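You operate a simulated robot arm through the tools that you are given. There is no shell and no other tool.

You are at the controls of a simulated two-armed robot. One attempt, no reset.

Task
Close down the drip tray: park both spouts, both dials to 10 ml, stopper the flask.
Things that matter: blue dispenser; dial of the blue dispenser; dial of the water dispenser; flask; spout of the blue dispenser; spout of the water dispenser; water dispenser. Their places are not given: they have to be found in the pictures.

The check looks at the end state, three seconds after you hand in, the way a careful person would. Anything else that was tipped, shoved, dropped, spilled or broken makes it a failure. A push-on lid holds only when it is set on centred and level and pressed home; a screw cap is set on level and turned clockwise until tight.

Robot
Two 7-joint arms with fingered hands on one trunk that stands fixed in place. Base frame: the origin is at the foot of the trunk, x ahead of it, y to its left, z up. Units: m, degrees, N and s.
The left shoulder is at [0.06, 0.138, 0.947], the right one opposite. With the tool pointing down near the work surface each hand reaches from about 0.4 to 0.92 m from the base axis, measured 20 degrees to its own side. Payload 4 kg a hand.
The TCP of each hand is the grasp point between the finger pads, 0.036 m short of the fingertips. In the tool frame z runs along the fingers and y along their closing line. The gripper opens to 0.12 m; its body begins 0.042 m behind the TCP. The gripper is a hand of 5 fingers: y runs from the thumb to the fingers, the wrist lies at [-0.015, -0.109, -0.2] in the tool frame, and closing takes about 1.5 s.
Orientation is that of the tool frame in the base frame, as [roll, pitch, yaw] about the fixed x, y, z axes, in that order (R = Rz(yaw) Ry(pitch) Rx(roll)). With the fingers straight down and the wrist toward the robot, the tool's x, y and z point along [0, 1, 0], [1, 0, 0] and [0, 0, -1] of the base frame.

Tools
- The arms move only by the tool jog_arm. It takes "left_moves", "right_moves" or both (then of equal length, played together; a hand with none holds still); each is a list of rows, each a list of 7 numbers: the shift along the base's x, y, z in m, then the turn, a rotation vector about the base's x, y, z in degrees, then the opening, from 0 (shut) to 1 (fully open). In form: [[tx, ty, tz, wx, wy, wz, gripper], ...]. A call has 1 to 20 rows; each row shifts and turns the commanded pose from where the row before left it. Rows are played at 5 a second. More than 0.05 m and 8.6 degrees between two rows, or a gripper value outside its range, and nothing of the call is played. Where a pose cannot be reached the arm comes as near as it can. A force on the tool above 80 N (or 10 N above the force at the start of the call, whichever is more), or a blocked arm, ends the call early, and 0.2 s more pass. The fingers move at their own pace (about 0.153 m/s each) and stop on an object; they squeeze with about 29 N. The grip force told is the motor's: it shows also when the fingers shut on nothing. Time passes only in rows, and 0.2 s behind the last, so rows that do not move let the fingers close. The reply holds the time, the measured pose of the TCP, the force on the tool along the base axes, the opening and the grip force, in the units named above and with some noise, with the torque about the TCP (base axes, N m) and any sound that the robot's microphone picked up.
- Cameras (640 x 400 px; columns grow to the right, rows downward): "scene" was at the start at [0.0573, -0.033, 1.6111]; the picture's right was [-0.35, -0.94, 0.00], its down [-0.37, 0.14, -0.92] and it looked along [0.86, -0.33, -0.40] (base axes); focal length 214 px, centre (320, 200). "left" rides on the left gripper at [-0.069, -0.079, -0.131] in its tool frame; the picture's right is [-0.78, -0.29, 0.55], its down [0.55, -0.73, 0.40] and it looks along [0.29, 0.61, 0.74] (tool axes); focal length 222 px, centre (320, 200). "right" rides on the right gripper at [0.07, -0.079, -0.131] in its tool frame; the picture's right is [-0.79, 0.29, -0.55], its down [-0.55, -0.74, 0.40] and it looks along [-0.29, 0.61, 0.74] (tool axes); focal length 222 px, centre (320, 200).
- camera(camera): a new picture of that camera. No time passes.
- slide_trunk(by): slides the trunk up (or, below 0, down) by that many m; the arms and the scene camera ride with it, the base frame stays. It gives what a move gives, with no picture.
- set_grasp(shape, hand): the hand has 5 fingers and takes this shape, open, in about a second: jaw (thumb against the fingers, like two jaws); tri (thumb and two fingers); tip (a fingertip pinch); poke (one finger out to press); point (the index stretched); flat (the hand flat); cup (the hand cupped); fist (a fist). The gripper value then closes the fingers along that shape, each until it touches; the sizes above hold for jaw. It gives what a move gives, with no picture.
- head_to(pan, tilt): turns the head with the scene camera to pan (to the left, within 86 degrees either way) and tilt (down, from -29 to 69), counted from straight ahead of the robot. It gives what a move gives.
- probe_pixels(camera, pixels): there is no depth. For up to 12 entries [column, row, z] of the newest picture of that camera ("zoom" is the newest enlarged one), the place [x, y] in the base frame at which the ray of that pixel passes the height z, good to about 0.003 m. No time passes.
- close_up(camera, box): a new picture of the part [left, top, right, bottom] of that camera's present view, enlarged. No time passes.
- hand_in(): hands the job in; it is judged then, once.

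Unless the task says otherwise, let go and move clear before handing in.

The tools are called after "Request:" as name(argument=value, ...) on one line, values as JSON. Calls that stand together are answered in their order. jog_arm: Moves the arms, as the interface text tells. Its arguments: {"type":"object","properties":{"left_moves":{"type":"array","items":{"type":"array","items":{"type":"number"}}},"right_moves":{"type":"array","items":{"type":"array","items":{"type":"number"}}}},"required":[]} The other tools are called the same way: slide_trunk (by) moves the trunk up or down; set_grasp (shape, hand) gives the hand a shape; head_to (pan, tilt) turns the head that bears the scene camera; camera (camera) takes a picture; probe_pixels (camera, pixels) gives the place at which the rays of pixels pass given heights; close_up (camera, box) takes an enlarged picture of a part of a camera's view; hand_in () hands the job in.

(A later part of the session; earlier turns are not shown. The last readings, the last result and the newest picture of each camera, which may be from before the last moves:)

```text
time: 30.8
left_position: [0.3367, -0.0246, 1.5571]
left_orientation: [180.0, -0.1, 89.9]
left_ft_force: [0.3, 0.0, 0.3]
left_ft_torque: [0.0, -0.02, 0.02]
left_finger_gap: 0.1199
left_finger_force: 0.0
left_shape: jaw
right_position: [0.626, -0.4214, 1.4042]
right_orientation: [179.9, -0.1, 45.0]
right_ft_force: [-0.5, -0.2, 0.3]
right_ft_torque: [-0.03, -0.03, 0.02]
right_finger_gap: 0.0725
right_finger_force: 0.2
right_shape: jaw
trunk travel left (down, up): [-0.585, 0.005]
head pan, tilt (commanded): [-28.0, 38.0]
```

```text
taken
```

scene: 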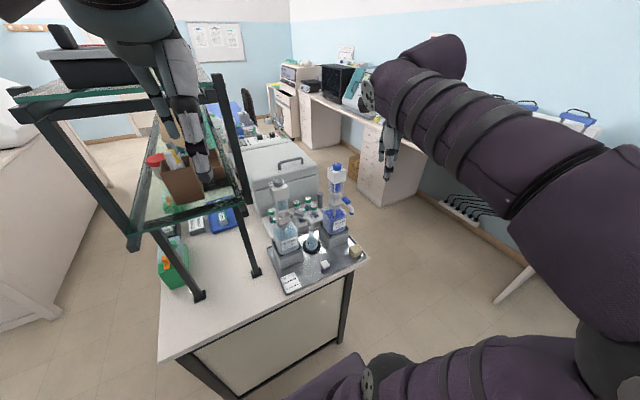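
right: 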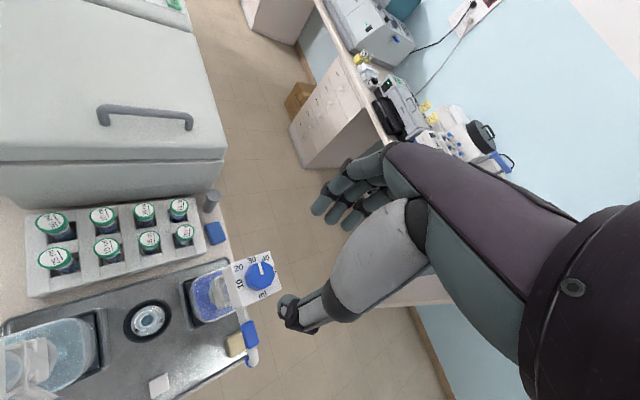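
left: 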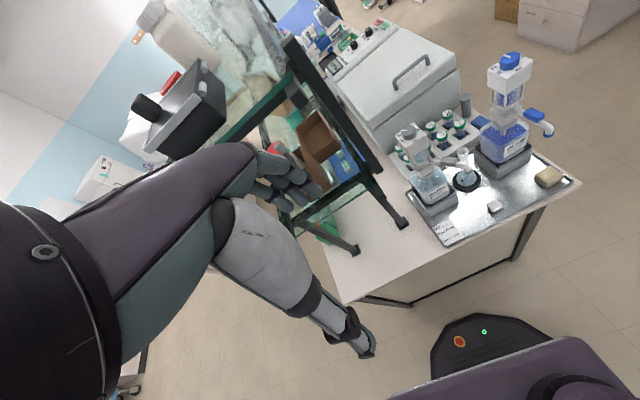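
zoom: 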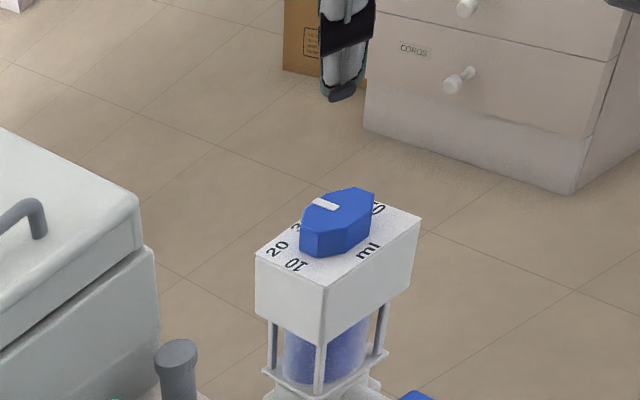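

The hand reaches and hovers over the knob. I'll lower in two stages, first to z≈1.32 and check alignment.

Request:
jog_arm(right_moves=[[-0.0005, 0.001, -0.03, 0, 0, 0, 0.6], [-0.0005, 0.001, -0.03, 0, 0, 0, 0.6], [0, 0, -0.024, 0, 0, 0, 0.6], [0, 0, 0, 0, 0, 0, 0.6]])

Request:
close_up(camera="scene", box=[310, 120, 370, 190])

Request:
close_up(camera="left", box=[470, 20, 550, 90])

Request:
close_up(camera="right", box=[230, 160, 430, 340])

```text
time: 31.8
left_position: [0.3365, -0.0262, 1.5573]
left_orientation: [-180.0, 0.1, 89.9]
left_ft_force: [-0.4, 0.0, 0.1]
left_ft_torque: [0.0, 0.03, 0.02]
left_finger_gap: 0.1199
left_finger_force: 0.1
left_shape: jaw
right_position: [0.6252, -0.4186, 1.3181]
right_orientation: [-180.0, -0.1, 45.1]
right_ft_force: [0.0, 0.2, 0.8]
right_ft_torque: [0.04, 0.02, 0.01]
right_finger_gap: 0.0722
right_finger_force: 0.0
right_shape: jaw
trunk travel left (down, up): [-0.585, 0.005]
head pan, tilt (commanded): [-28.0, 38.0]
```

```text
5.71 times, centred on (340, 155) of scene
```

zoom: 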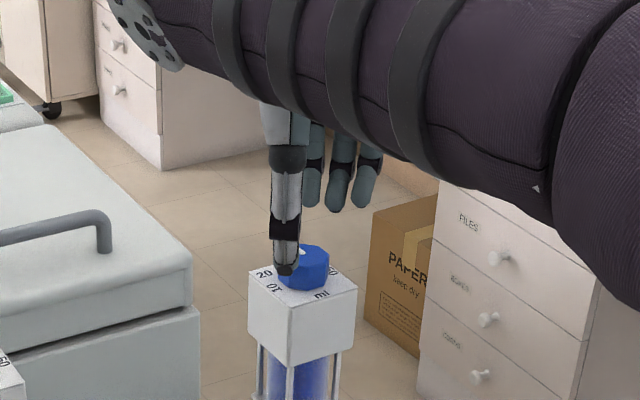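

```text
5.71 times, centred on (510, 55) of left
```

zoom: 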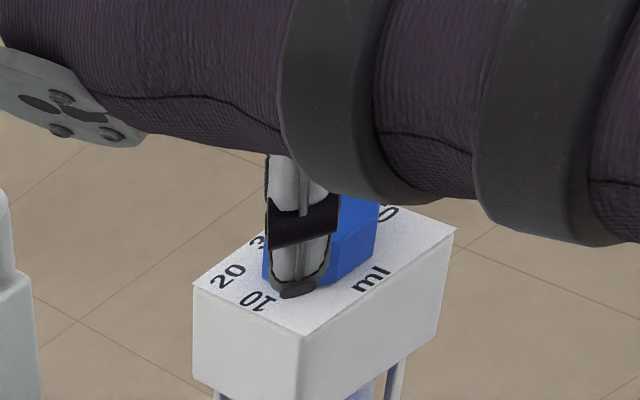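

```text
2.22 times, centred on (330, 250) of right
```

zoom: 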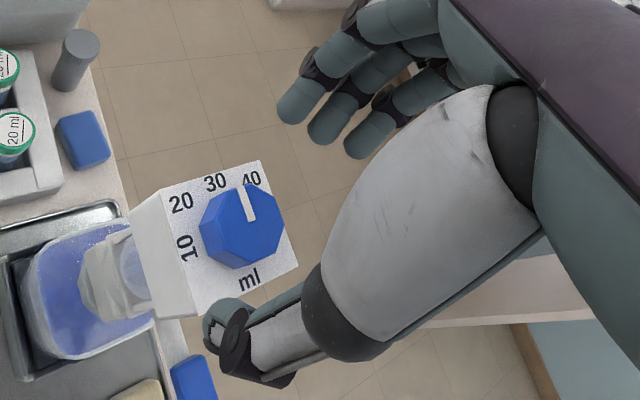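

The knob is well centred between thumb and fingers. Lowering so the fingertips sit just above the dial plate (TCP z≈1.297).

Request:
jog_arm(right_moves=[[0, -0.0005, -0.011, 0, 0, 0, 0.6], [0, -0.0005, -0.011, 0, 0, 0, 0.6], [0, 0, 0, 0, 0, 0, 0.6]])

Request:
close_up(camera="scene", box=[320, 145, 355, 180])

Request:
close_up(camera="left", box=[485, 40, 535, 85])

Request:
close_up(camera="right", box=[230, 160, 430, 340])

```text
time: 32.6
left_position: [0.3372, -0.0253, 1.5574]
left_orientation: [179.9, 0.1, 89.9]
left_ft_force: [0.4, 0.0, -0.2]
left_ft_torque: [0.02, 0.0, 0.01]
left_finger_gap: 0.1201
left_finger_force: 0.0
left_shape: jaw
right_position: [0.6253, -0.419, 1.297]
right_orientation: [180.0, 0.1, 45.1]
right_ft_force: [0.0, -1.0, -0.3]
right_ft_torque: [-0.03, -0.01, 0.02]
right_finger_gap: 0.0722
right_finger_force: 0.1
right_shape: jaw
trunk travel left (down, up): [-0.585, 0.005]
head pan, tilt (commanded): [-28.0, 38.0]
```

```text
11.43 times, centred on (338, 162) of scene
```

zoom: 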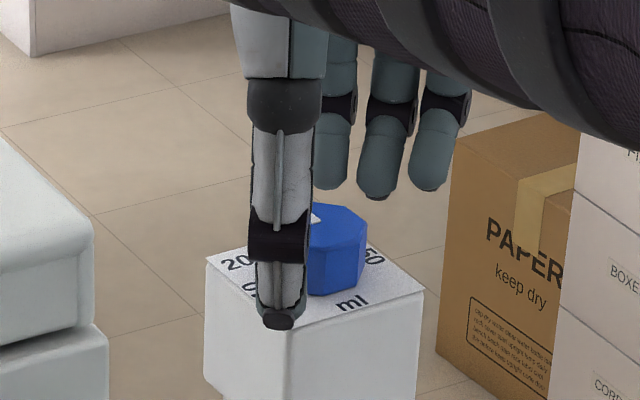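

```text
8.89 times, centred on (510, 62) of left
```

zoom: 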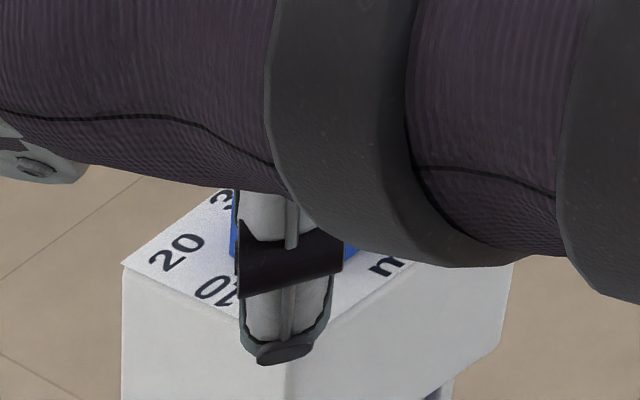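

```text
2.22 times, centred on (330, 250) of right
```

zoom: 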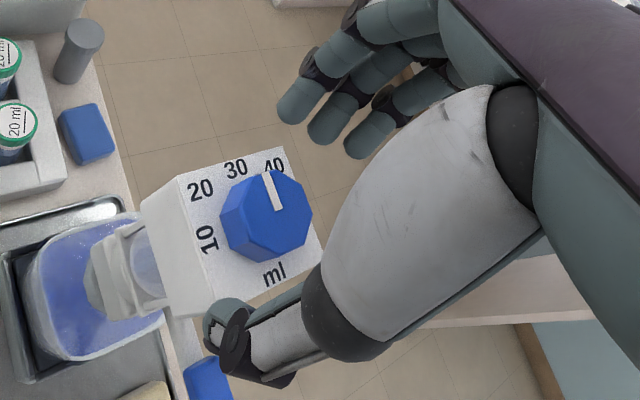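

Both thumb tip and fingertips appear ~8 mm above the plate with no contact. I'll lower 4 mm more and close gradually, watching force.

Request:
jog_arm(right_moves=[[0, -0.0003, -0.004, 0, 0, 0, 0.6], [0, 0, 0, 0, 0, 0, 0.45], [0, 0, 0, 0, 0, 0, 0.35], [0, 0, 0, 0, 0, 0, 0.31]])

Request:
close_up(camera="scene", box=[320, 145, 355, 180])

Request:
close_up(camera="right", box=[230, 160, 430, 340])

```text
time: 33.6
left_position: [0.3373, -0.0259, 1.5572]
left_orientation: [-180.0, 0.0, 90.0]
left_ft_force: [0.1, -0.1, -0.9]
left_ft_torque: [-0.03, -0.01, -0.01]
left_finger_gap: 0.1199
left_finger_force: 0.0
left_shape: jaw
right_position: [0.626, -0.419, 1.2923]
right_orientation: [-180.0, 0.0, 45.0]
right_ft_force: [0.2, -0.3, 0.4]
right_ft_torque: [-0.01, 0.04, 0.0]
right_finger_gap: 0.0376
right_finger_force: 0.0
right_shape: jaw
trunk travel left (down, up): [-0.585, 0.005]
head pan, tilt (commanded): [-28.0, 38.0]
```

```text
11.43 times, centred on (338, 162) of scene
```

zoom: 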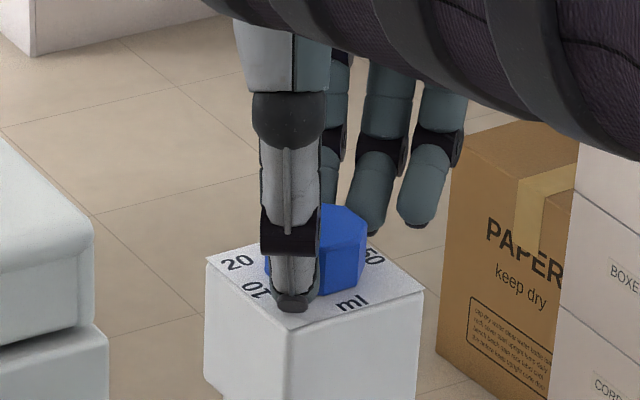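

```text
2.22 times, centred on (330, 250) of right
```

zoom: 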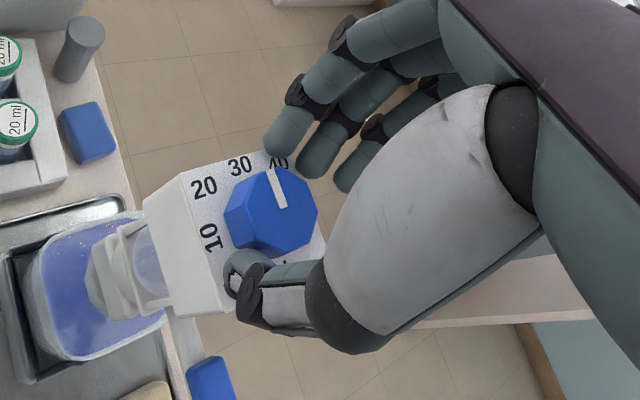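

Gap 37.6 mm with no contact, centred on the knob. Closing to contact.

Request:
jog_arm(right_moves=[[0, 0, 0, 0, 0, 0, 0.28], [0, 0, 0, 0, 0, 0, 0.26], [0, 0, 0, 0, 0, 0, 0.25]])

Request:
close_up(camera="scene", box=[320, 145, 355, 180])

Request:
close_up(camera="right", box=[230, 160, 430, 340])

```text
time: 34.4
left_position: [0.3374, -0.0247, 1.5567]
left_orientation: [179.9, 0.0, 90.0]
left_ft_force: [-0.7, 0.3, 0.0]
left_ft_torque: [-0.01, 0.0, 0.03]
left_finger_gap: 0.1198
left_finger_force: 0.1
left_shape: jaw
right_position: [0.6257, -0.4189, 1.2934]
right_orientation: [179.9, 0.0, 45.2]
right_ft_force: [-0.8, 0.5, -0.6]
right_ft_torque: [0.05, 0.04, 0.01]
right_finger_gap: 0.0314
right_finger_force: 0.1
right_shape: jaw
trunk travel left (down, up): [-0.585, 0.005]
head pan, tilt (commanded): [-28.0, 38.0]
```

```text
11.43 times, centred on (338, 162) of scene
```

zoom: 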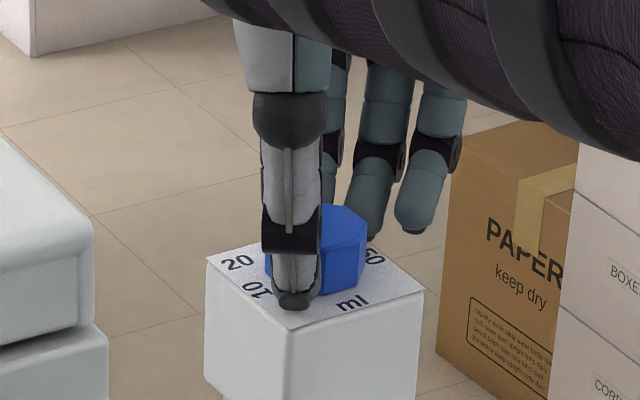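

```text
2.22 times, centred on (330, 250) of right
```

zoom: 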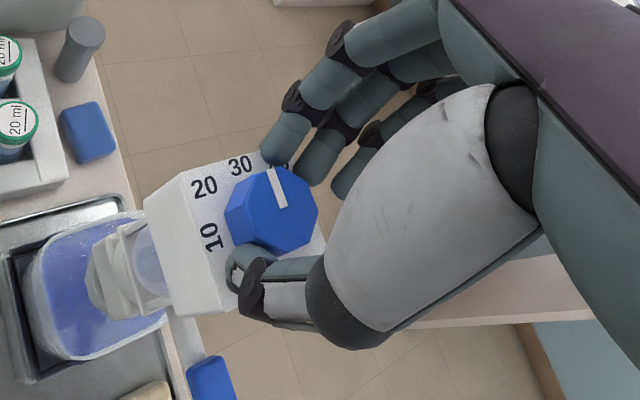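

Gap reads 31 mm, still no grip force. Closing further in small steps.

Request:
jog_arm(right_moves=[[0, 0, 0, 0, 0, 0, 0.22], [0, 0, 0, 0, 0, 0, 0.2], [0, 0, 0, 0, 0, 0, 0.2]])

Request:
close_up(camera="scene", box=[320, 145, 355, 180])

Request:
close_up(camera="right", box=[230, 160, 430, 340])

```text
time: 35.2
left_position: [0.3367, -0.0262, 1.5572]
left_orientation: [180.0, 0.0, 90.0]
left_ft_force: [-0.4, -0.2, -0.1]
left_ft_torque: [-0.03, -0.02, -0.01]
left_finger_gap: 0.1197
left_finger_force: 0.1
left_shape: jaw
right_position: [0.6252, -0.4186, 1.2922]
right_orientation: [180.0, 0.0, 45.1]
right_ft_force: [-1.0, 2.0, 0.2]
right_ft_torque: [0.04, 0.05, -0.01]
right_finger_gap: 0.0258
right_finger_force: 0.1
right_shape: jaw
trunk travel left (down, up): [-0.585, 0.005]
head pan, tilt (commanded): [-28.0, 38.0]
```

```text
11.43 times, centred on (338, 162) of scene
```

zoom: 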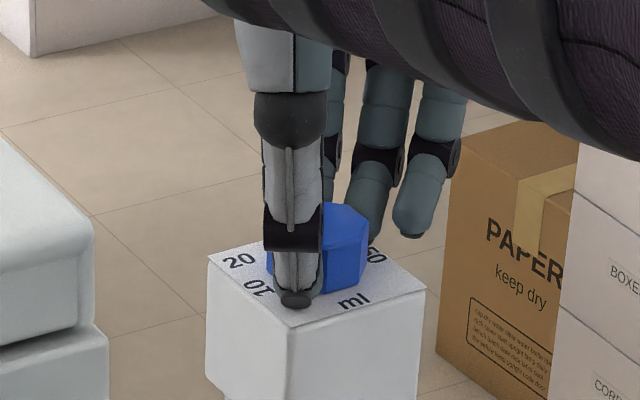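

```text
2.22 times, centred on (330, 250) of right
```

zoom: 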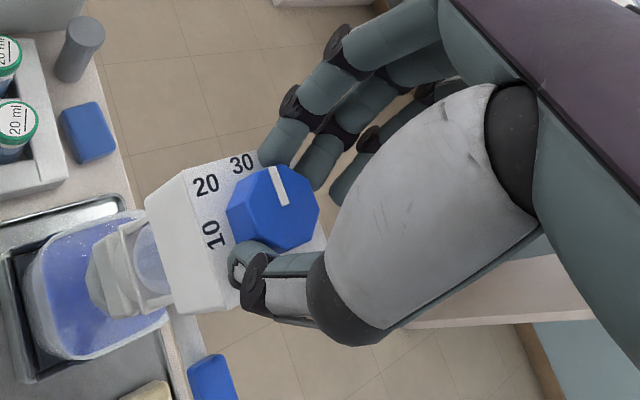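

A small (−1,+2) N force shows the thumb touches first, so the knob is slightly toward the thumb. I'll shift the hand 2-3 mm toward the thumb side while closing further.

Request:
jog_arm(right_moves=[[-0.001, 0.001, 0, 0, 0, 0, 0.18], [-0.001, 0.001, 0, 0, 0, 0, 0.16], [0, 0, 0, 0, 0, 0, 0.16]])

Request:
close_up(camera="scene", box=[320, 145, 355, 180])

Request:
close_up(camera="right", box=[280, 190, 380, 290])

```text
time: 36.0
left_position: [0.3359, -0.0258, 1.557]
left_orientation: [-180.0, 0.0, 90.0]
left_ft_force: [-0.6, 0.1, 0.2]
left_ft_torque: [0.01, 0.03, 0.0]
left_finger_gap: 0.1199
left_finger_force: 0.0
left_shape: jaw
right_position: [0.6242, -0.4173, 1.2941]
right_orientation: [179.9, 0.0, 45.0]
right_ft_force: [1.4, -0.7, 0.6]
right_ft_torque: [-0.13, -0.15, -0.01]
right_finger_gap: 0.0227
right_finger_force: 28.8
right_shape: jaw
trunk travel left (down, up): [-0.585, 0.005]
head pan, tilt (commanded): [-28.0, 38.0]
```

```text
11.43 times, centred on (338, 162) of scene
```

zoom: 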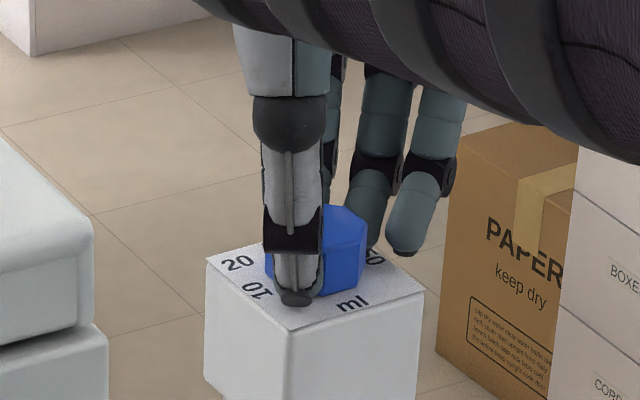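

```text
4.00 times, centred on (330, 240) of right
```

zoom: 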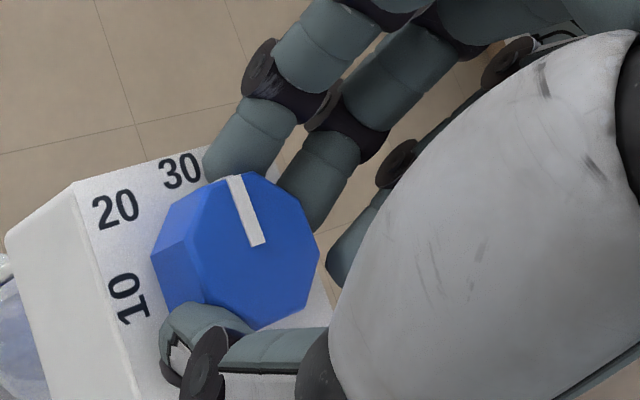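

Now gripping (28.8 N) with negligible net force, and the head is back on its spot. I'll turn counterclockwise 45° first and check.

Request:
jog_arm(right_moves=[[-0.0002, -0.0001, 0, 0, 0, 5, 0.16], [-0.0002, -0.0001, 0, 0, 0, 5, 0.16], [-0.0002, -0.0001, 0, 0, 0, 5, 0.16], [-0.0002, -0.0001, 0, 0, 0, 5, 0.16], [-0.0001, -0.0002, 0, 0, 0, 5, 0.16], [-0.0001, -0.0002, 0, 0, 0, 5, 0.16], [-0.0001, -0.0002, 0, 0, 0, 5, 0.16], [-0.0001, -0.0002, 0, 0, 0, 5, 0.16], [-0.0001, -0.0002, 0, 0, 0, 5, 0.16], [0, 0, 0, 0, 0, 0, 0.16]])

Request:
close_up(camera="scene", box=[320, 145, 355, 180])

Request:
close_up(camera="right", box=[280, 190, 380, 290])

```text
time: 38.2
left_position: [0.3371, -0.0246, 1.5581]
left_orientation: [-180.0, 0.0, 89.9]
left_ft_force: [-0.1, -0.2, 0.4]
left_ft_torque: [0.02, -0.01, 0.02]
left_finger_gap: 0.1199
left_finger_force: 0.1
left_shape: jaw
right_position: [0.6227, -0.4182, 1.2927]
right_orientation: [-179.9, 0.0, 90.1]
right_ft_force: [2.1, 1.0, 1.4]
right_ft_torque: [0.04, -0.17, -0.01]
right_finger_gap: 0.0223
right_finger_force: 28.8
right_shape: jaw
trunk travel left (down, up): [-0.585, 0.005]
head pan, tilt (commanded): [-28.0, 38.0]
```

```text
11.43 times, centred on (338, 162) of scene
```

zoom: 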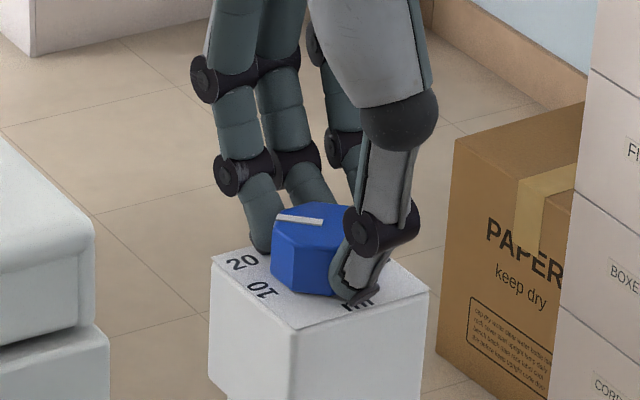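

```text
4.00 times, centred on (330, 240) of right
```

zoom: 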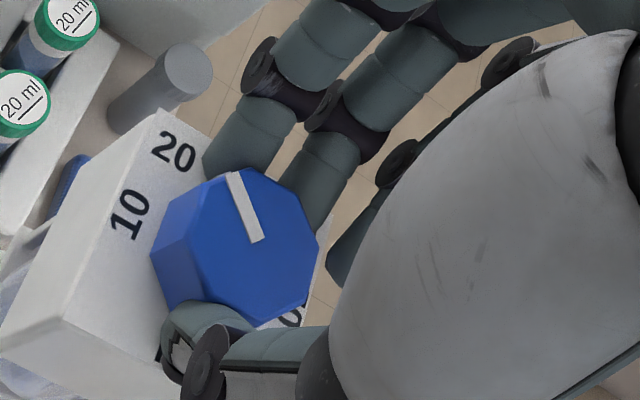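

The knob follows the hand; the mark now points at 20 and the head has barely moved. Continuing the second 45° with a small centring correction.

Request:
jog_arm(right_moves=[[0.0008, 0.0003, 0, 0, 0, 5, 0.16], [0.0004, -0.0002, 0, 0, 0, 5, 0.16], [0, -0.0002, 0, 0, 0, 5, 0.16], [0, -0.0002, 0, 0, 0, 5, 0.16], [0, -0.0002, 0, 0, 0, 5, 0.16], [0, -0.0002, 0, 0, 0, 5, 0.16], [0, -0.0002, 0, 0, 0, 5, 0.16], [0, -0.0002, 0, 0, 0, 5, 0.16], [0, -0.0002, 0, 0, 0, 5, 0.16], [0, 0, 0, 0, 0, 0, 0.16]])

Request:
close_up(camera="scene", box=[320, 145, 355, 180])

Request:
close_up(camera="right", box=[280, 190, 380, 290])

Request:
close_up(camera="left", box=[480, 40, 540, 85])

```text
time: 40.4
left_position: [0.3374, -0.0253, 1.5586]
left_orientation: [179.9, 0.0, 90.0]
left_ft_force: [-0.4, -0.3, 0.3]
left_ft_torque: [-0.02, -0.02, 0.04]
left_finger_gap: 0.1196
left_finger_force: 0.1
left_shape: jaw
right_position: [0.6243, -0.4199, 1.2925]
right_orientation: [-180.0, 0.0, 135.1]
right_ft_force: [-1.3, 1.4, 0.9]
right_ft_torque: [0.08, -0.04, -0.06]
right_finger_gap: 0.0225
right_finger_force: 29.0
right_shape: jaw
trunk travel left (down, up): [-0.585, 0.005]
head pan, tilt (commanded): [-28.0, 38.0]
```

```text
11.43 times, centred on (338, 162) of scene
```

zoom: 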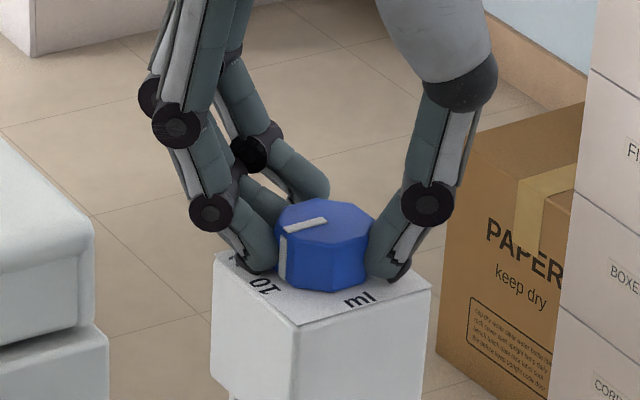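

```text
4.00 times, centred on (330, 240) of right
```

zoom: 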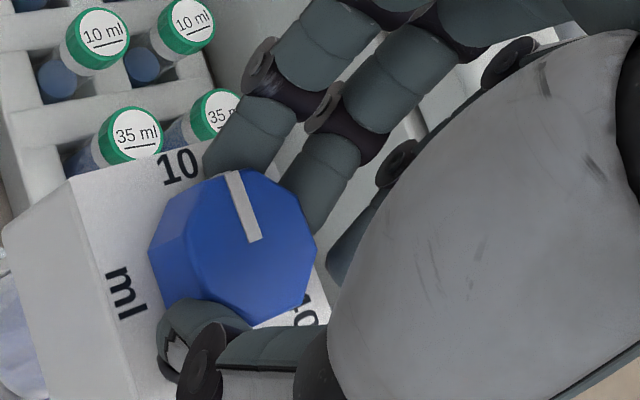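

```text
8.89 times, centred on (510, 62) of left
```

zoom: 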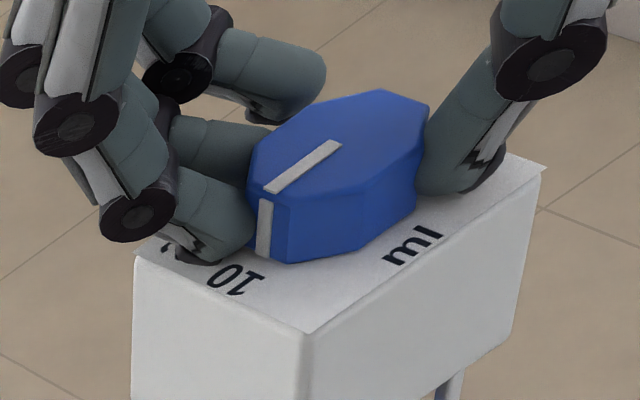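

The blue mark now points at "10" (estimated 85-86°, ideal 90°). I'll add 4° more and then check before releasing.

Request:
jog_arm(right_moves=[[0.0003, -0.0003, 0, 0, 0, 2, 0.16], [0.0003, -0.0003, 0, 0, 0, 2, 0.16], [0, 0, 0, 0, 0, 0, 0.16]])

Request:
close_up(camera="scene", box=[320, 145, 355, 180])

Request:
close_up(camera="left", box=[485, 45, 535, 80])

```text
time: 41.2
left_position: [0.3368, -0.025, 1.5565]
left_orientation: [180.0, 0.1, 90.1]
left_ft_force: [0.1, 0.1, 0.1]
left_ft_torque: [0.0, 0.03, 0.05]
left_finger_gap: 0.1197
left_finger_force: 0.1
left_shape: jaw
right_position: [0.624, -0.4197, 1.2925]
right_orientation: [180.0, 0.0, 139.1]
right_ft_force: [-1.4, 1.2, 1.0]
right_ft_torque: [0.14, -0.04, -0.1]
right_finger_gap: 0.0221
right_finger_force: 28.7
right_shape: jaw
trunk travel left (down, up): [-0.585, 0.005]
head pan, tilt (commanded): [-28.0, 38.0]
```

```text
11.43 times, centred on (338, 162) of scene
```

zoom: 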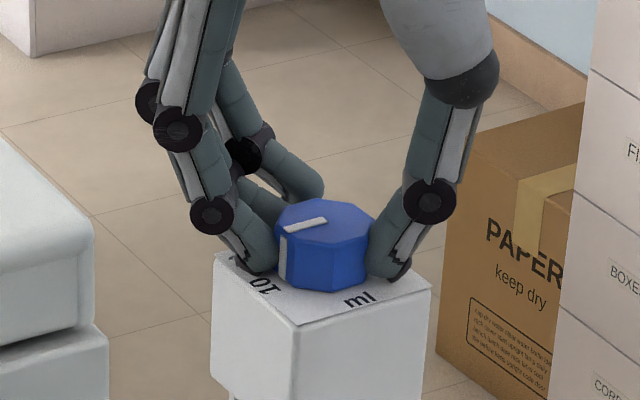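

```text
11.43 times, centred on (510, 62) of left
```

zoom: 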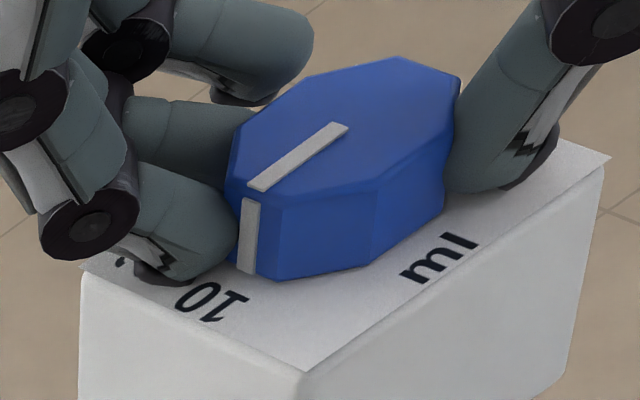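

The torque about z rose to −0.10 N·m and the mark stays at "10" (about 87°), so the dial is at its low stop. Releasing and lifting off.

Request:
jog_arm(right_moves=[[0, 0, 0, 0, 0, 0, 0.22], [0, 0, 0, 0, 0, 0, 0.3], [0, 0, 0, 0, 0, 0, 0.45], [0, 0, 0, 0, 0, 0, 0.6], [0, 0, 0, 0, 0, 0, 0.6], [0, 0, 0.03, 0, 0, 0, 0.6], [0, 0, 0.03, 0, 0, 0, 0.6], [0, 0, 0, 0, 0, 0, 0.6]])

Request:
close_up(camera="scene", box=[320, 145, 355, 180])

Request:
close_up(camera="left", box=[485, 45, 535, 80])

Request:
close_up(camera="right", box=[240, 190, 380, 330])

```text
time: 43.0
left_position: [0.3358, -0.0259, 1.5573]
left_orientation: [-179.9, 0.0, 89.9]
left_ft_force: [0.0, -0.2, -0.3]
left_ft_torque: [0.04, -0.02, 0.01]
left_finger_gap: 0.1197
left_finger_force: 0.0
left_shape: jaw
right_position: [0.6245, -0.4202, 1.3521]
right_orientation: [-180.0, 0.0, 139.0]
right_ft_force: [0.1, 1.1, 0.2]
right_ft_torque: [0.03, -0.01, -0.03]
right_finger_gap: 0.0717
right_finger_force: 0.0
right_shape: jaw
trunk travel left (down, up): [-0.585, 0.005]
head pan, tilt (commanded): [-28.0, 38.0]
```

```text
11.43 times, centred on (338, 162) of scene
```

zoom: 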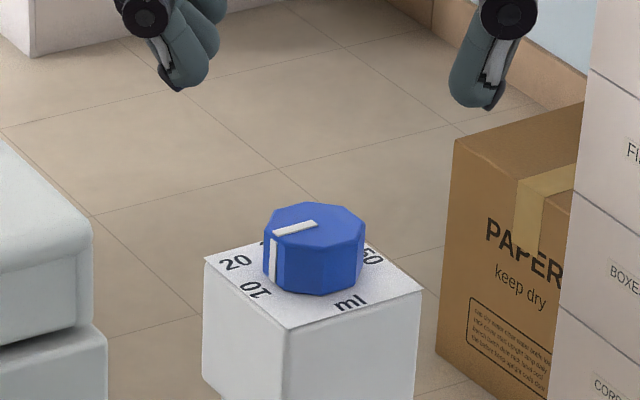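

```text
11.43 times, centred on (510, 62) of left
```

zoom: 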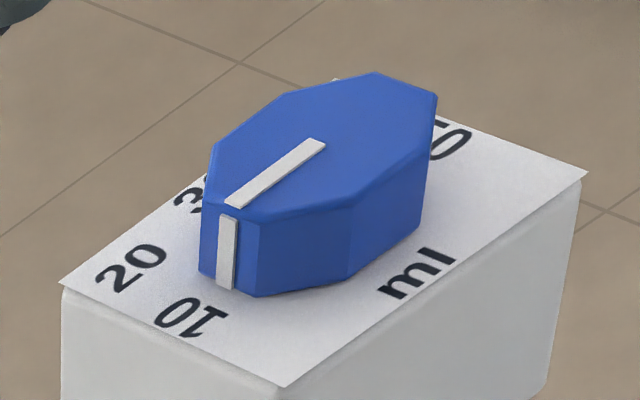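

```text
2.86 times, centred on (310, 260) of right
```

zoom: 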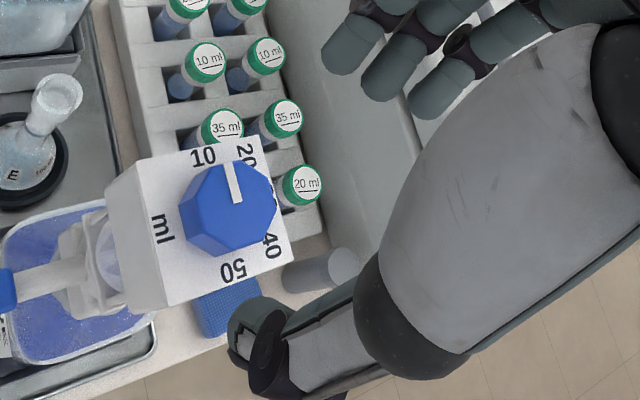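

The blue dial mark points at "10" and the head sits at its original place. I'll measure the mark's angle precisely by probing both ends at the knob-top height.

Request:
probe_pixels(camera="zoom", pixels=[[229.5, 163, 1.273], [238, 202, 1.273], [258, 138, 1.255], [293, 262, 1.255], [203, 155, 1.255], [232, 270, 1.255]])

Request:
close_up(camera="right", box=[262, 225, 312, 275])

```text
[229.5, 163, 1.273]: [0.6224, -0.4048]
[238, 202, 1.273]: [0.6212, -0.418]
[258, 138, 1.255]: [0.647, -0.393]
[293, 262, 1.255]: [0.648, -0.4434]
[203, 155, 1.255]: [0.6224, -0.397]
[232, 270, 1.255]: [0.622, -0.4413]
```

```text
8.00 times, centred on (287, 250) of right
```

zoom: 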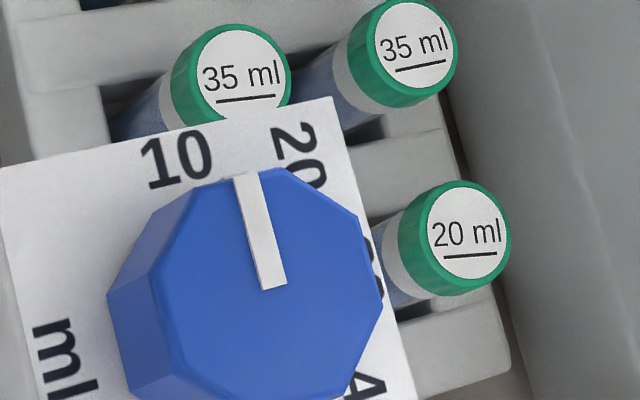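

Request:
probe_pixels(camera="zoom", pixels=[[245, 175, 1.274], [273, 287, 1.274], [331, 98, 1.255], [413, 398, 1.255], [0, 167, 1.255], [180, 158, 1.255]])

```text
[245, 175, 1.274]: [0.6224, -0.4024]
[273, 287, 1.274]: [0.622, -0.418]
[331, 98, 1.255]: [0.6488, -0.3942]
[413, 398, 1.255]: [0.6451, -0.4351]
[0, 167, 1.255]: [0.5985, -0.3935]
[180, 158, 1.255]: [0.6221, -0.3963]
```

The blue dial reads 88.5°, i.e. on 10 ml. Next I'll move the right hand high over to the water dial at yaw 90.

Request:
jog_arm(right_moves=[[0, 0.01, 0.025, 0, 0, -7, 0.6], [0, 0.035, 0.0, 0, 0, -7, 0.6], [0, 0.035, 0.0, 0, 0, -7, 0.6], [0, 0.035, 0.0, 0, 0, -7, 0.6], [0, 0.035, 0.0, 0, 0, -7, 0.6], [0, 0.035, 0.0, 0, 0, -7, 0.6], [-0.002, 0.034, 0, 0, 0, -7, 0.6], [0, 0.0095, 0, 0, 0, 0, 0.6], [0, 0, 0, 0, 0, 0, 0.6]])

Request:
camera(camera="scene")

Request:
camera(camera="right")

Request:
camera(camera="left")

```text
time: 45.0
left_position: [0.3369, -0.0249, 1.5576]
left_orientation: [-179.9, 0.0, 90.0]
left_ft_force: [-1.0, 0.6, 0.0]
left_ft_torque: [0.0, 0.0, 0.01]
left_finger_gap: 0.12
left_finger_force: 0.0
left_shape: jaw
right_position: [0.6224, -0.1925, 1.3764]
right_orientation: [-179.9, 0.1, 90.1]
right_ft_force: [0.4, 1.0, -0.7]
right_ft_torque: [0.0, 0.03, 0.02]
right_finger_gap: 0.0719
right_finger_force: 0.0
right_shape: jaw
trunk travel left (down, up): [-0.585, 0.005]
head pan, tilt (commanded): [-28.0, 38.0]
```

```text
taken
```

scene: 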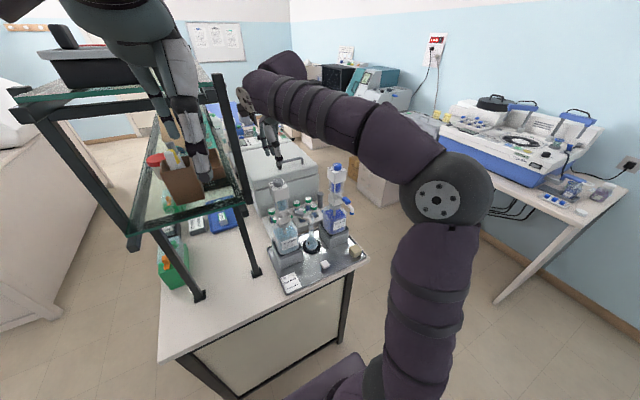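

```text
taken
```

right: 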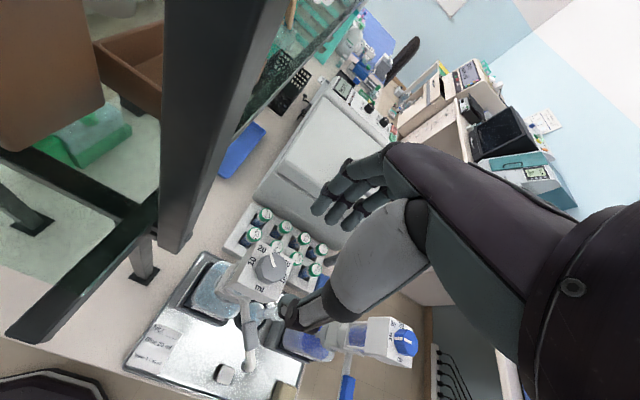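

```text
taken
```

left: 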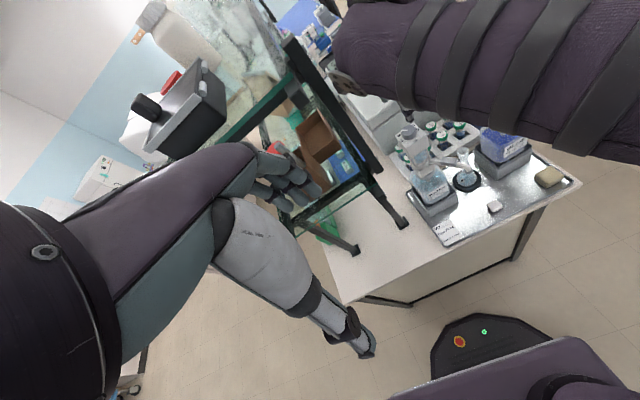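

Hand is above the water dial; a rack post is visible on the left, so I'll keep yaw ≥ 90. Zooming to refine the knob centre.

Request:
close_up(camera="right", box=[240, 235, 310, 305])

Request:
probe_pixels(camera="zoom", pixels=[[320, 200, 1.273]])

Request:
close_up(camera="scene", box=[262, 172, 297, 202])

Request:
close_up(camera="left", box=[385, 115, 435, 155])

```text
5.71 times, centred on (275, 270) of right
```

zoom: 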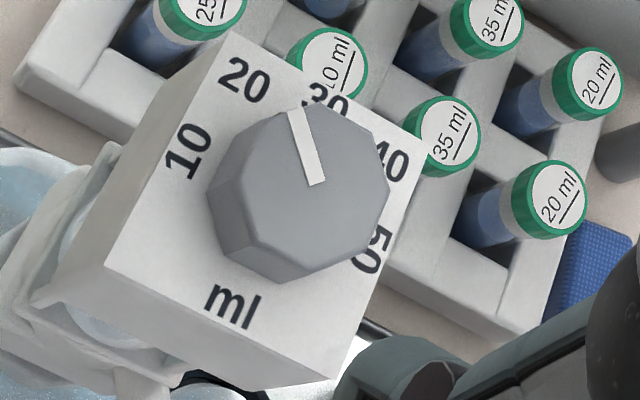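

```text
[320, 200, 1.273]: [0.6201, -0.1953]
```

```text
13.33 times, centred on (280, 187) of scene
```

zoom: 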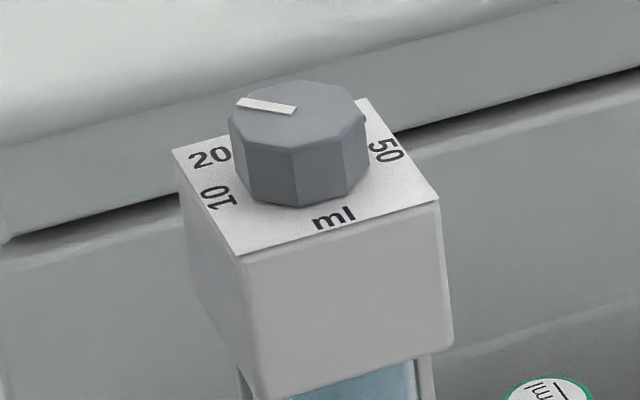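

```text
10.00 times, centred on (410, 135) of left
```

zoom: 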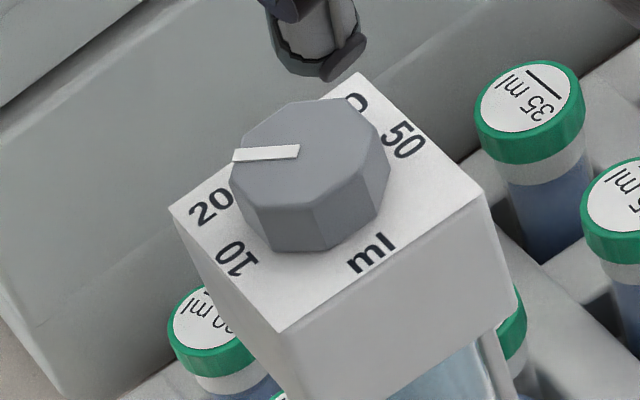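

Request:
probe_pixels(camera="right", pixels=[[272.4, 266.1, 1.273], [270.6, 254.6, 1.274], [274.3, 267.4, 1.274], [259.6, 240.2, 1.255], [237.3, 281.4, 1.255], [276.75, 301.9, 1.255], [293, 259.1, 1.255]])

Request:
probe_pixels(camera="scene", pixels=[[278.4, 180.9, 1.273], [273.9, 191.2, 1.255], [289, 186.8, 1.255], [269, 183.2, 1.255]])

Request:
probe_pixels(camera="left", pixels=[[408.9, 130, 1.273], [405.9, 148.2, 1.255], [426.6, 134.2, 1.255], [395, 135.8, 1.255]])

```text
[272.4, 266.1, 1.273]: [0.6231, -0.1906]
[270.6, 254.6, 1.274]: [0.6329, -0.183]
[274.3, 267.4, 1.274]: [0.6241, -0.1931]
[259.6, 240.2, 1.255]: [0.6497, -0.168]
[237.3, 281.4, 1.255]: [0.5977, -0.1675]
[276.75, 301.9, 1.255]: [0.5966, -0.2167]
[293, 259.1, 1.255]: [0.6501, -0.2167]
```

```text
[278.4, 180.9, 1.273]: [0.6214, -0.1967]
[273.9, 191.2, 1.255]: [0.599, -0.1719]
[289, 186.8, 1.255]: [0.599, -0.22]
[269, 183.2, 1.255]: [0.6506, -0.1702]
```

```text
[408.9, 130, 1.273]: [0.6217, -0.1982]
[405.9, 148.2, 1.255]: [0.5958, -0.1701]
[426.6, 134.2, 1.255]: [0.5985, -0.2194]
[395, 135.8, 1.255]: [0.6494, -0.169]
```

Water knob centre ≈ (0.624,-0.194), mark at ≈ 49° (20 ml). I'll descend with a 2 mm thumb-side offset like the blue one.

Request:
jog_arm(right_moves=[[-0.0002, -0.0008, -0.03, 0, 0, 0, 0.6], [-0.0002, -0.0007, -0.025, 0, 0, 0, 0.6], [0, 0, -0.015, 0, 0, 0, 0.6], [0, 0, -0.0134, 0, 0, 0, 0.6], [0, 0, 0, 0, 0, 0, 0.6]])

Request:
close_up(camera="scene", box=[260, 160, 300, 205])

Request:
close_up(camera="left", box=[380, 105, 440, 160])

Request:
close_up(camera="right", box=[230, 160, 430, 340])

```text
time: 46.2
left_position: [0.3374, -0.0255, 1.5574]
left_orientation: [-180.0, 0.0, 90.0]
left_ft_force: [0.3, 0.9, 0.3]
left_ft_torque: [0.03, -0.02, 0.01]
left_finger_gap: 0.1195
left_finger_force: 0.1
left_shape: jaw
right_position: [0.6216, -0.1919, 1.2937]
right_orientation: [179.9, 0.0, 90.1]
right_ft_force: [0.0, -0.9, 0.3]
right_ft_torque: [0.01, 0.02, 0.01]
right_finger_gap: 0.0719
right_finger_force: 0.0
right_shape: jaw
trunk travel left (down, up): [-0.585, 0.005]
head pan, tilt (commanded): [-28.0, 38.0]
```

```text
8.89 times, centred on (280, 182) of scene
```

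zoom: 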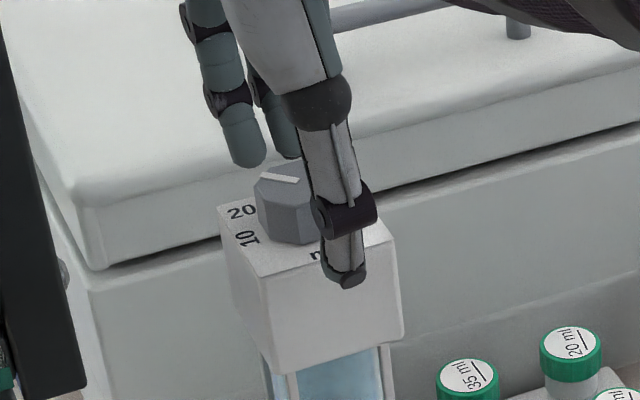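

```text
7.27 times, centred on (410, 132) of left
```

zoom: 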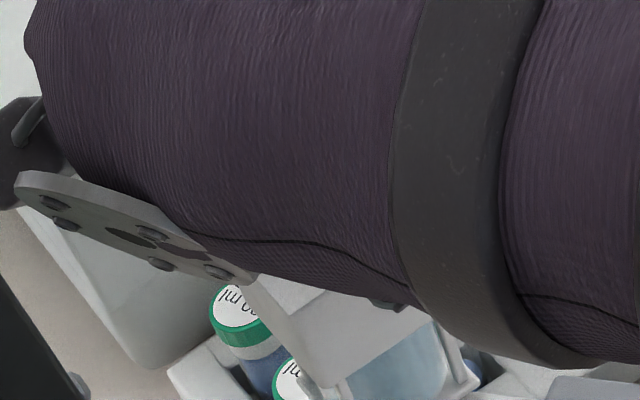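

```text
2.22 times, centred on (330, 250) of right
```

zoom: 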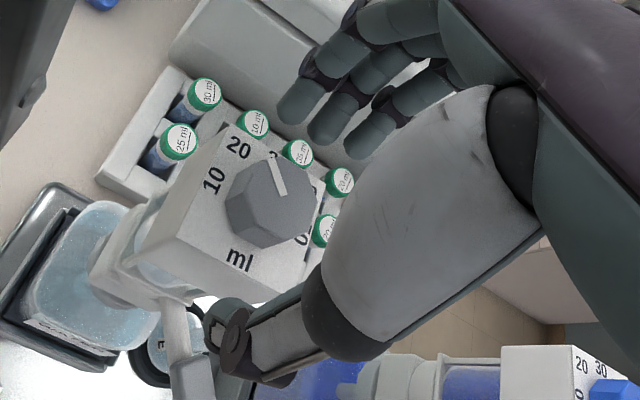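

Alignment in the hand camera matches the blue grasp (knob at about (270,205)). Closing in steps.

Request:
jog_arm(right_moves=[[0, -0.001, 0, 0, 0, 0, 0.45], [0, 0, 0, 0, 0, 0, 0.35], [0, 0, 0, 0, 0, 0, 0.25], [0, 0, 0, 0, 0, 0, 0.2], [0, 0, 0, 0, 0, 0, 0.2]])

Request:
close_up(camera="scene", box=[260, 160, 300, 205])

Request:
close_up(camera="right", box=[280, 190, 380, 290])

```text
time: 47.4
left_position: [0.3372, -0.0253, 1.5575]
left_orientation: [-180.0, 0.0, 90.0]
left_ft_force: [-0.6, 0.3, -0.2]
left_ft_torque: [-0.01, 0.04, -0.03]
left_finger_gap: 0.12
left_finger_force: 0.0
left_shape: jaw
right_position: [0.6205, -0.1937, 1.294]
right_orientation: [179.9, 0.0, 90.2]
right_ft_force: [1.1, -0.1, 0.0]
right_ft_torque: [0.01, -0.06, 0.01]
right_finger_gap: 0.0252
right_finger_force: 0.1
right_shape: jaw
trunk travel left (down, up): [-0.585, 0.005]
head pan, tilt (commanded): [-28.0, 38.0]
```

```text
8.89 times, centred on (280, 182) of scene
```

zoom: 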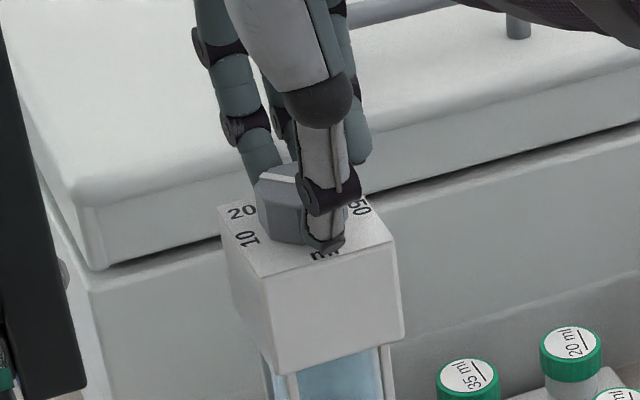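

```text
4.00 times, centred on (330, 240) of right
```

zoom: 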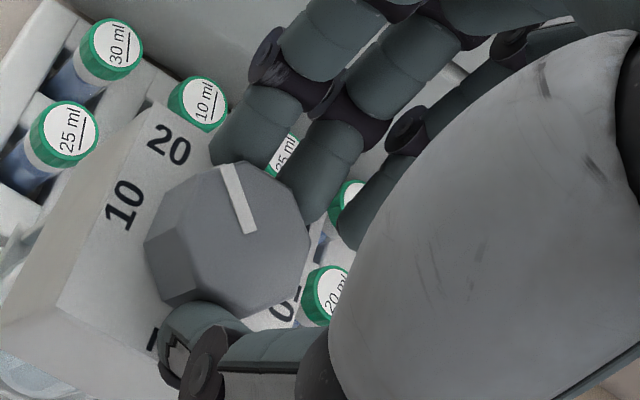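

Fingers touch first (+1.1 N in x); I'll shift +1 mm and finish closing.

Request:
jog_arm(right_moves=[[0.0008, 0, 0, 0, 0, 0, 0.18], [0.0004, 0, 0, 0, 0, 0, 0.16], [0, 0, 0, 0, 0, 0, 0.16]])

Request:
close_up(camera="scene", box=[260, 160, 300, 205])

```text
time: 48.2
left_position: [0.3376, -0.0257, 1.5576]
left_orientation: [180.0, 0.0, 90.1]
left_ft_force: [0.1, 0.4, 0.1]
left_ft_torque: [0.03, -0.01, 0.01]
left_finger_gap: 0.1197
left_finger_force: 0.1
left_shape: jaw
right_position: [0.6223, -0.1942, 1.2951]
right_orientation: [180.0, -0.1, 90.1]
right_ft_force: [-1.3, -0.3, 1.4]
right_ft_torque: [-0.03, -0.03, -0.03]
right_finger_gap: 0.0226
right_finger_force: 28.8
right_shape: jaw
trunk travel left (down, up): [-0.585, 0.005]
head pan, tilt (commanded): [-28.0, 38.0]
```

```text
8.89 times, centred on (280, 182) of scene
```

zoom: 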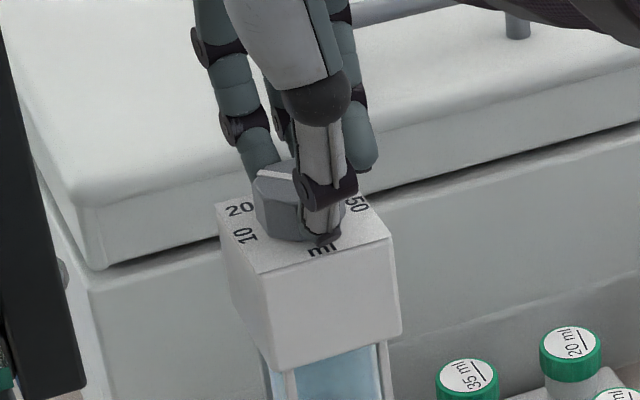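

Gripped with small net force. Turning counterclockwise 45° in small steps.

Request:
jog_arm(right_moves=[[0.0, -0.0002, 0, 0, 0, 5, 0.16], [0.0, -0.0002, 0, 0, 0, 5, 0.16], [0.0001, -0.0002, 0, 0, 0, 5, 0.16], [0, -0.0002, 0, 0, 0, 5, 0.16], [0.0001, -0.0001, 0, 0, 0, 5, 0.16], [0.0001, -0.0001, 0, 0, 0, 5, 0.16], [0.0001, -0.0001, 0, 0, 0, 5, 0.16], [0.0001, -0.0001, 0, 0, 0, 5, 0.16], [0.0001, -0.0001, 0, 0, 0, 4, 0.16], [0, 0, 0, 0, 0, 0, 0.16]])

Request:
close_up(camera="scene", box=[260, 160, 300, 205])

Request:
close_up(camera="right", box=[280, 190, 380, 290])

Request:
close_up(camera="left", box=[380, 105, 440, 160])

```text
time: 50.4
left_position: [0.3365, -0.0253, 1.5563]
left_orientation: [-180.0, 0.0, 89.8]
left_ft_force: [-0.6, 0.0, -1.5]
left_ft_torque: [0.0, -0.02, 0.02]
left_finger_gap: 0.1201
left_finger_force: 0.1
left_shape: jaw
right_position: [0.6241, -0.1962, 1.2943]
right_orientation: [-179.9, 0.0, 134.1]
right_ft_force: [-0.7, -0.9, 0.5]
right_ft_torque: [0.02, 0.0, -0.02]
right_finger_gap: 0.0222
right_finger_force: 29.0
right_shape: jaw
trunk travel left (down, up): [-0.585, 0.005]
head pan, tilt (commanded): [-28.0, 38.0]
```

```text
8.89 times, centred on (280, 182) of scene
```

zoom: 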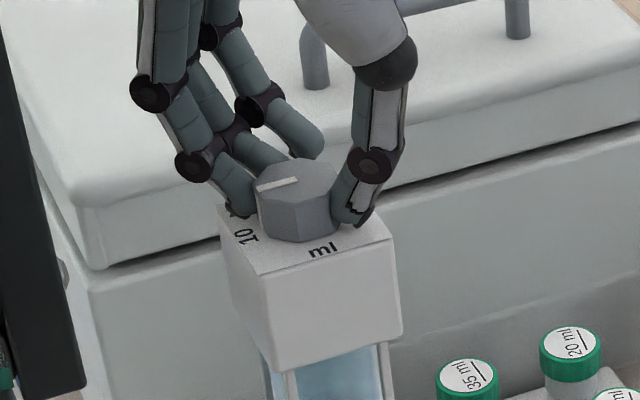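

```text
4.00 times, centred on (330, 240) of right
```

zoom: 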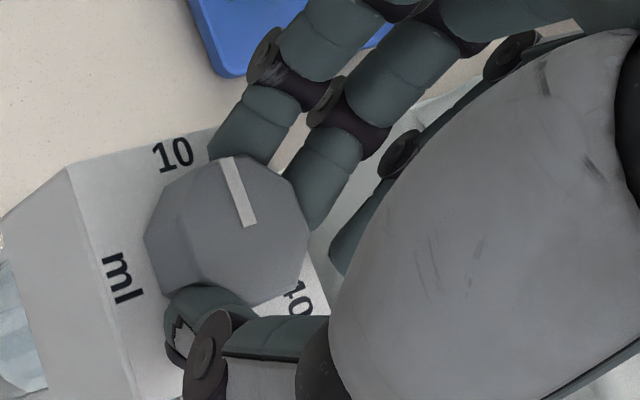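

```text
7.27 times, centred on (410, 132) of left
```

zoom: 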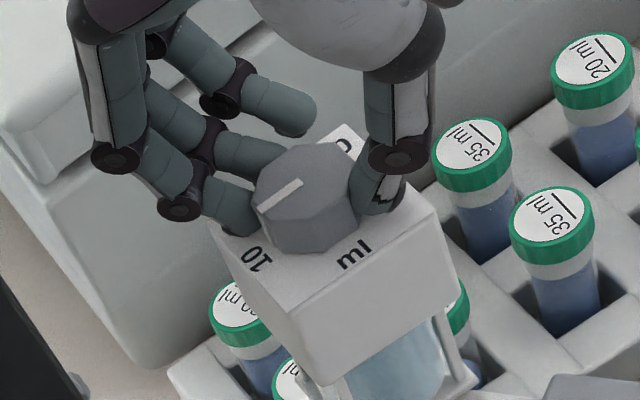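

The mark points at "10". Measuring its angle through the zoomed left picture.

Request:
probe_pixels(camera="zoom", pixels=[[261, 209, 1.274], [300, 182, 1.274], [295, 306, 1.255], [442, 212, 1.255], [212, 225, 1.255]])

Request:
close_up(camera="right", box=[300, 215, 350, 265])

```text
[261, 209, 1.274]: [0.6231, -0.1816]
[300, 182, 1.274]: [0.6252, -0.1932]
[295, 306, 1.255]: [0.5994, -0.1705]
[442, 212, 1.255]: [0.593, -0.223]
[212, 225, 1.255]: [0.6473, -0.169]
```

```text
8.00 times, centred on (325, 240) of right
```

zoom: 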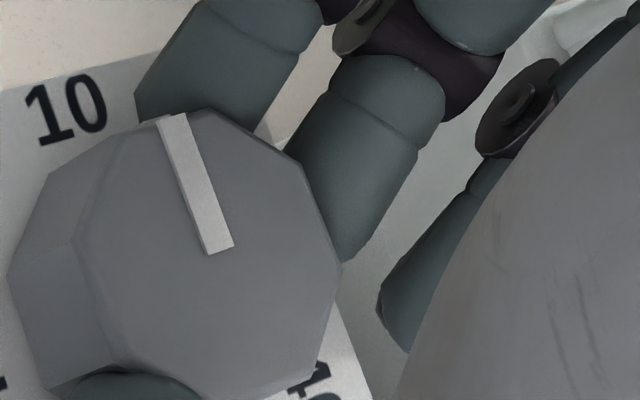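

Request:
probe_pixels(camera="zoom", pixels=[[173, 117, 1.274], [220, 250, 1.274], [0, 90, 1.255], [148, 57, 1.255], [330, 310, 1.255], [370, 398, 1.255]])

```text
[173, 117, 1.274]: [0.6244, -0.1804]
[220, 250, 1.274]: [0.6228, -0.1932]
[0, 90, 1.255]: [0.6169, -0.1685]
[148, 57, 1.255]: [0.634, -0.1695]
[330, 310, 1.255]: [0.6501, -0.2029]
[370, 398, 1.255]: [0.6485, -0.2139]
```

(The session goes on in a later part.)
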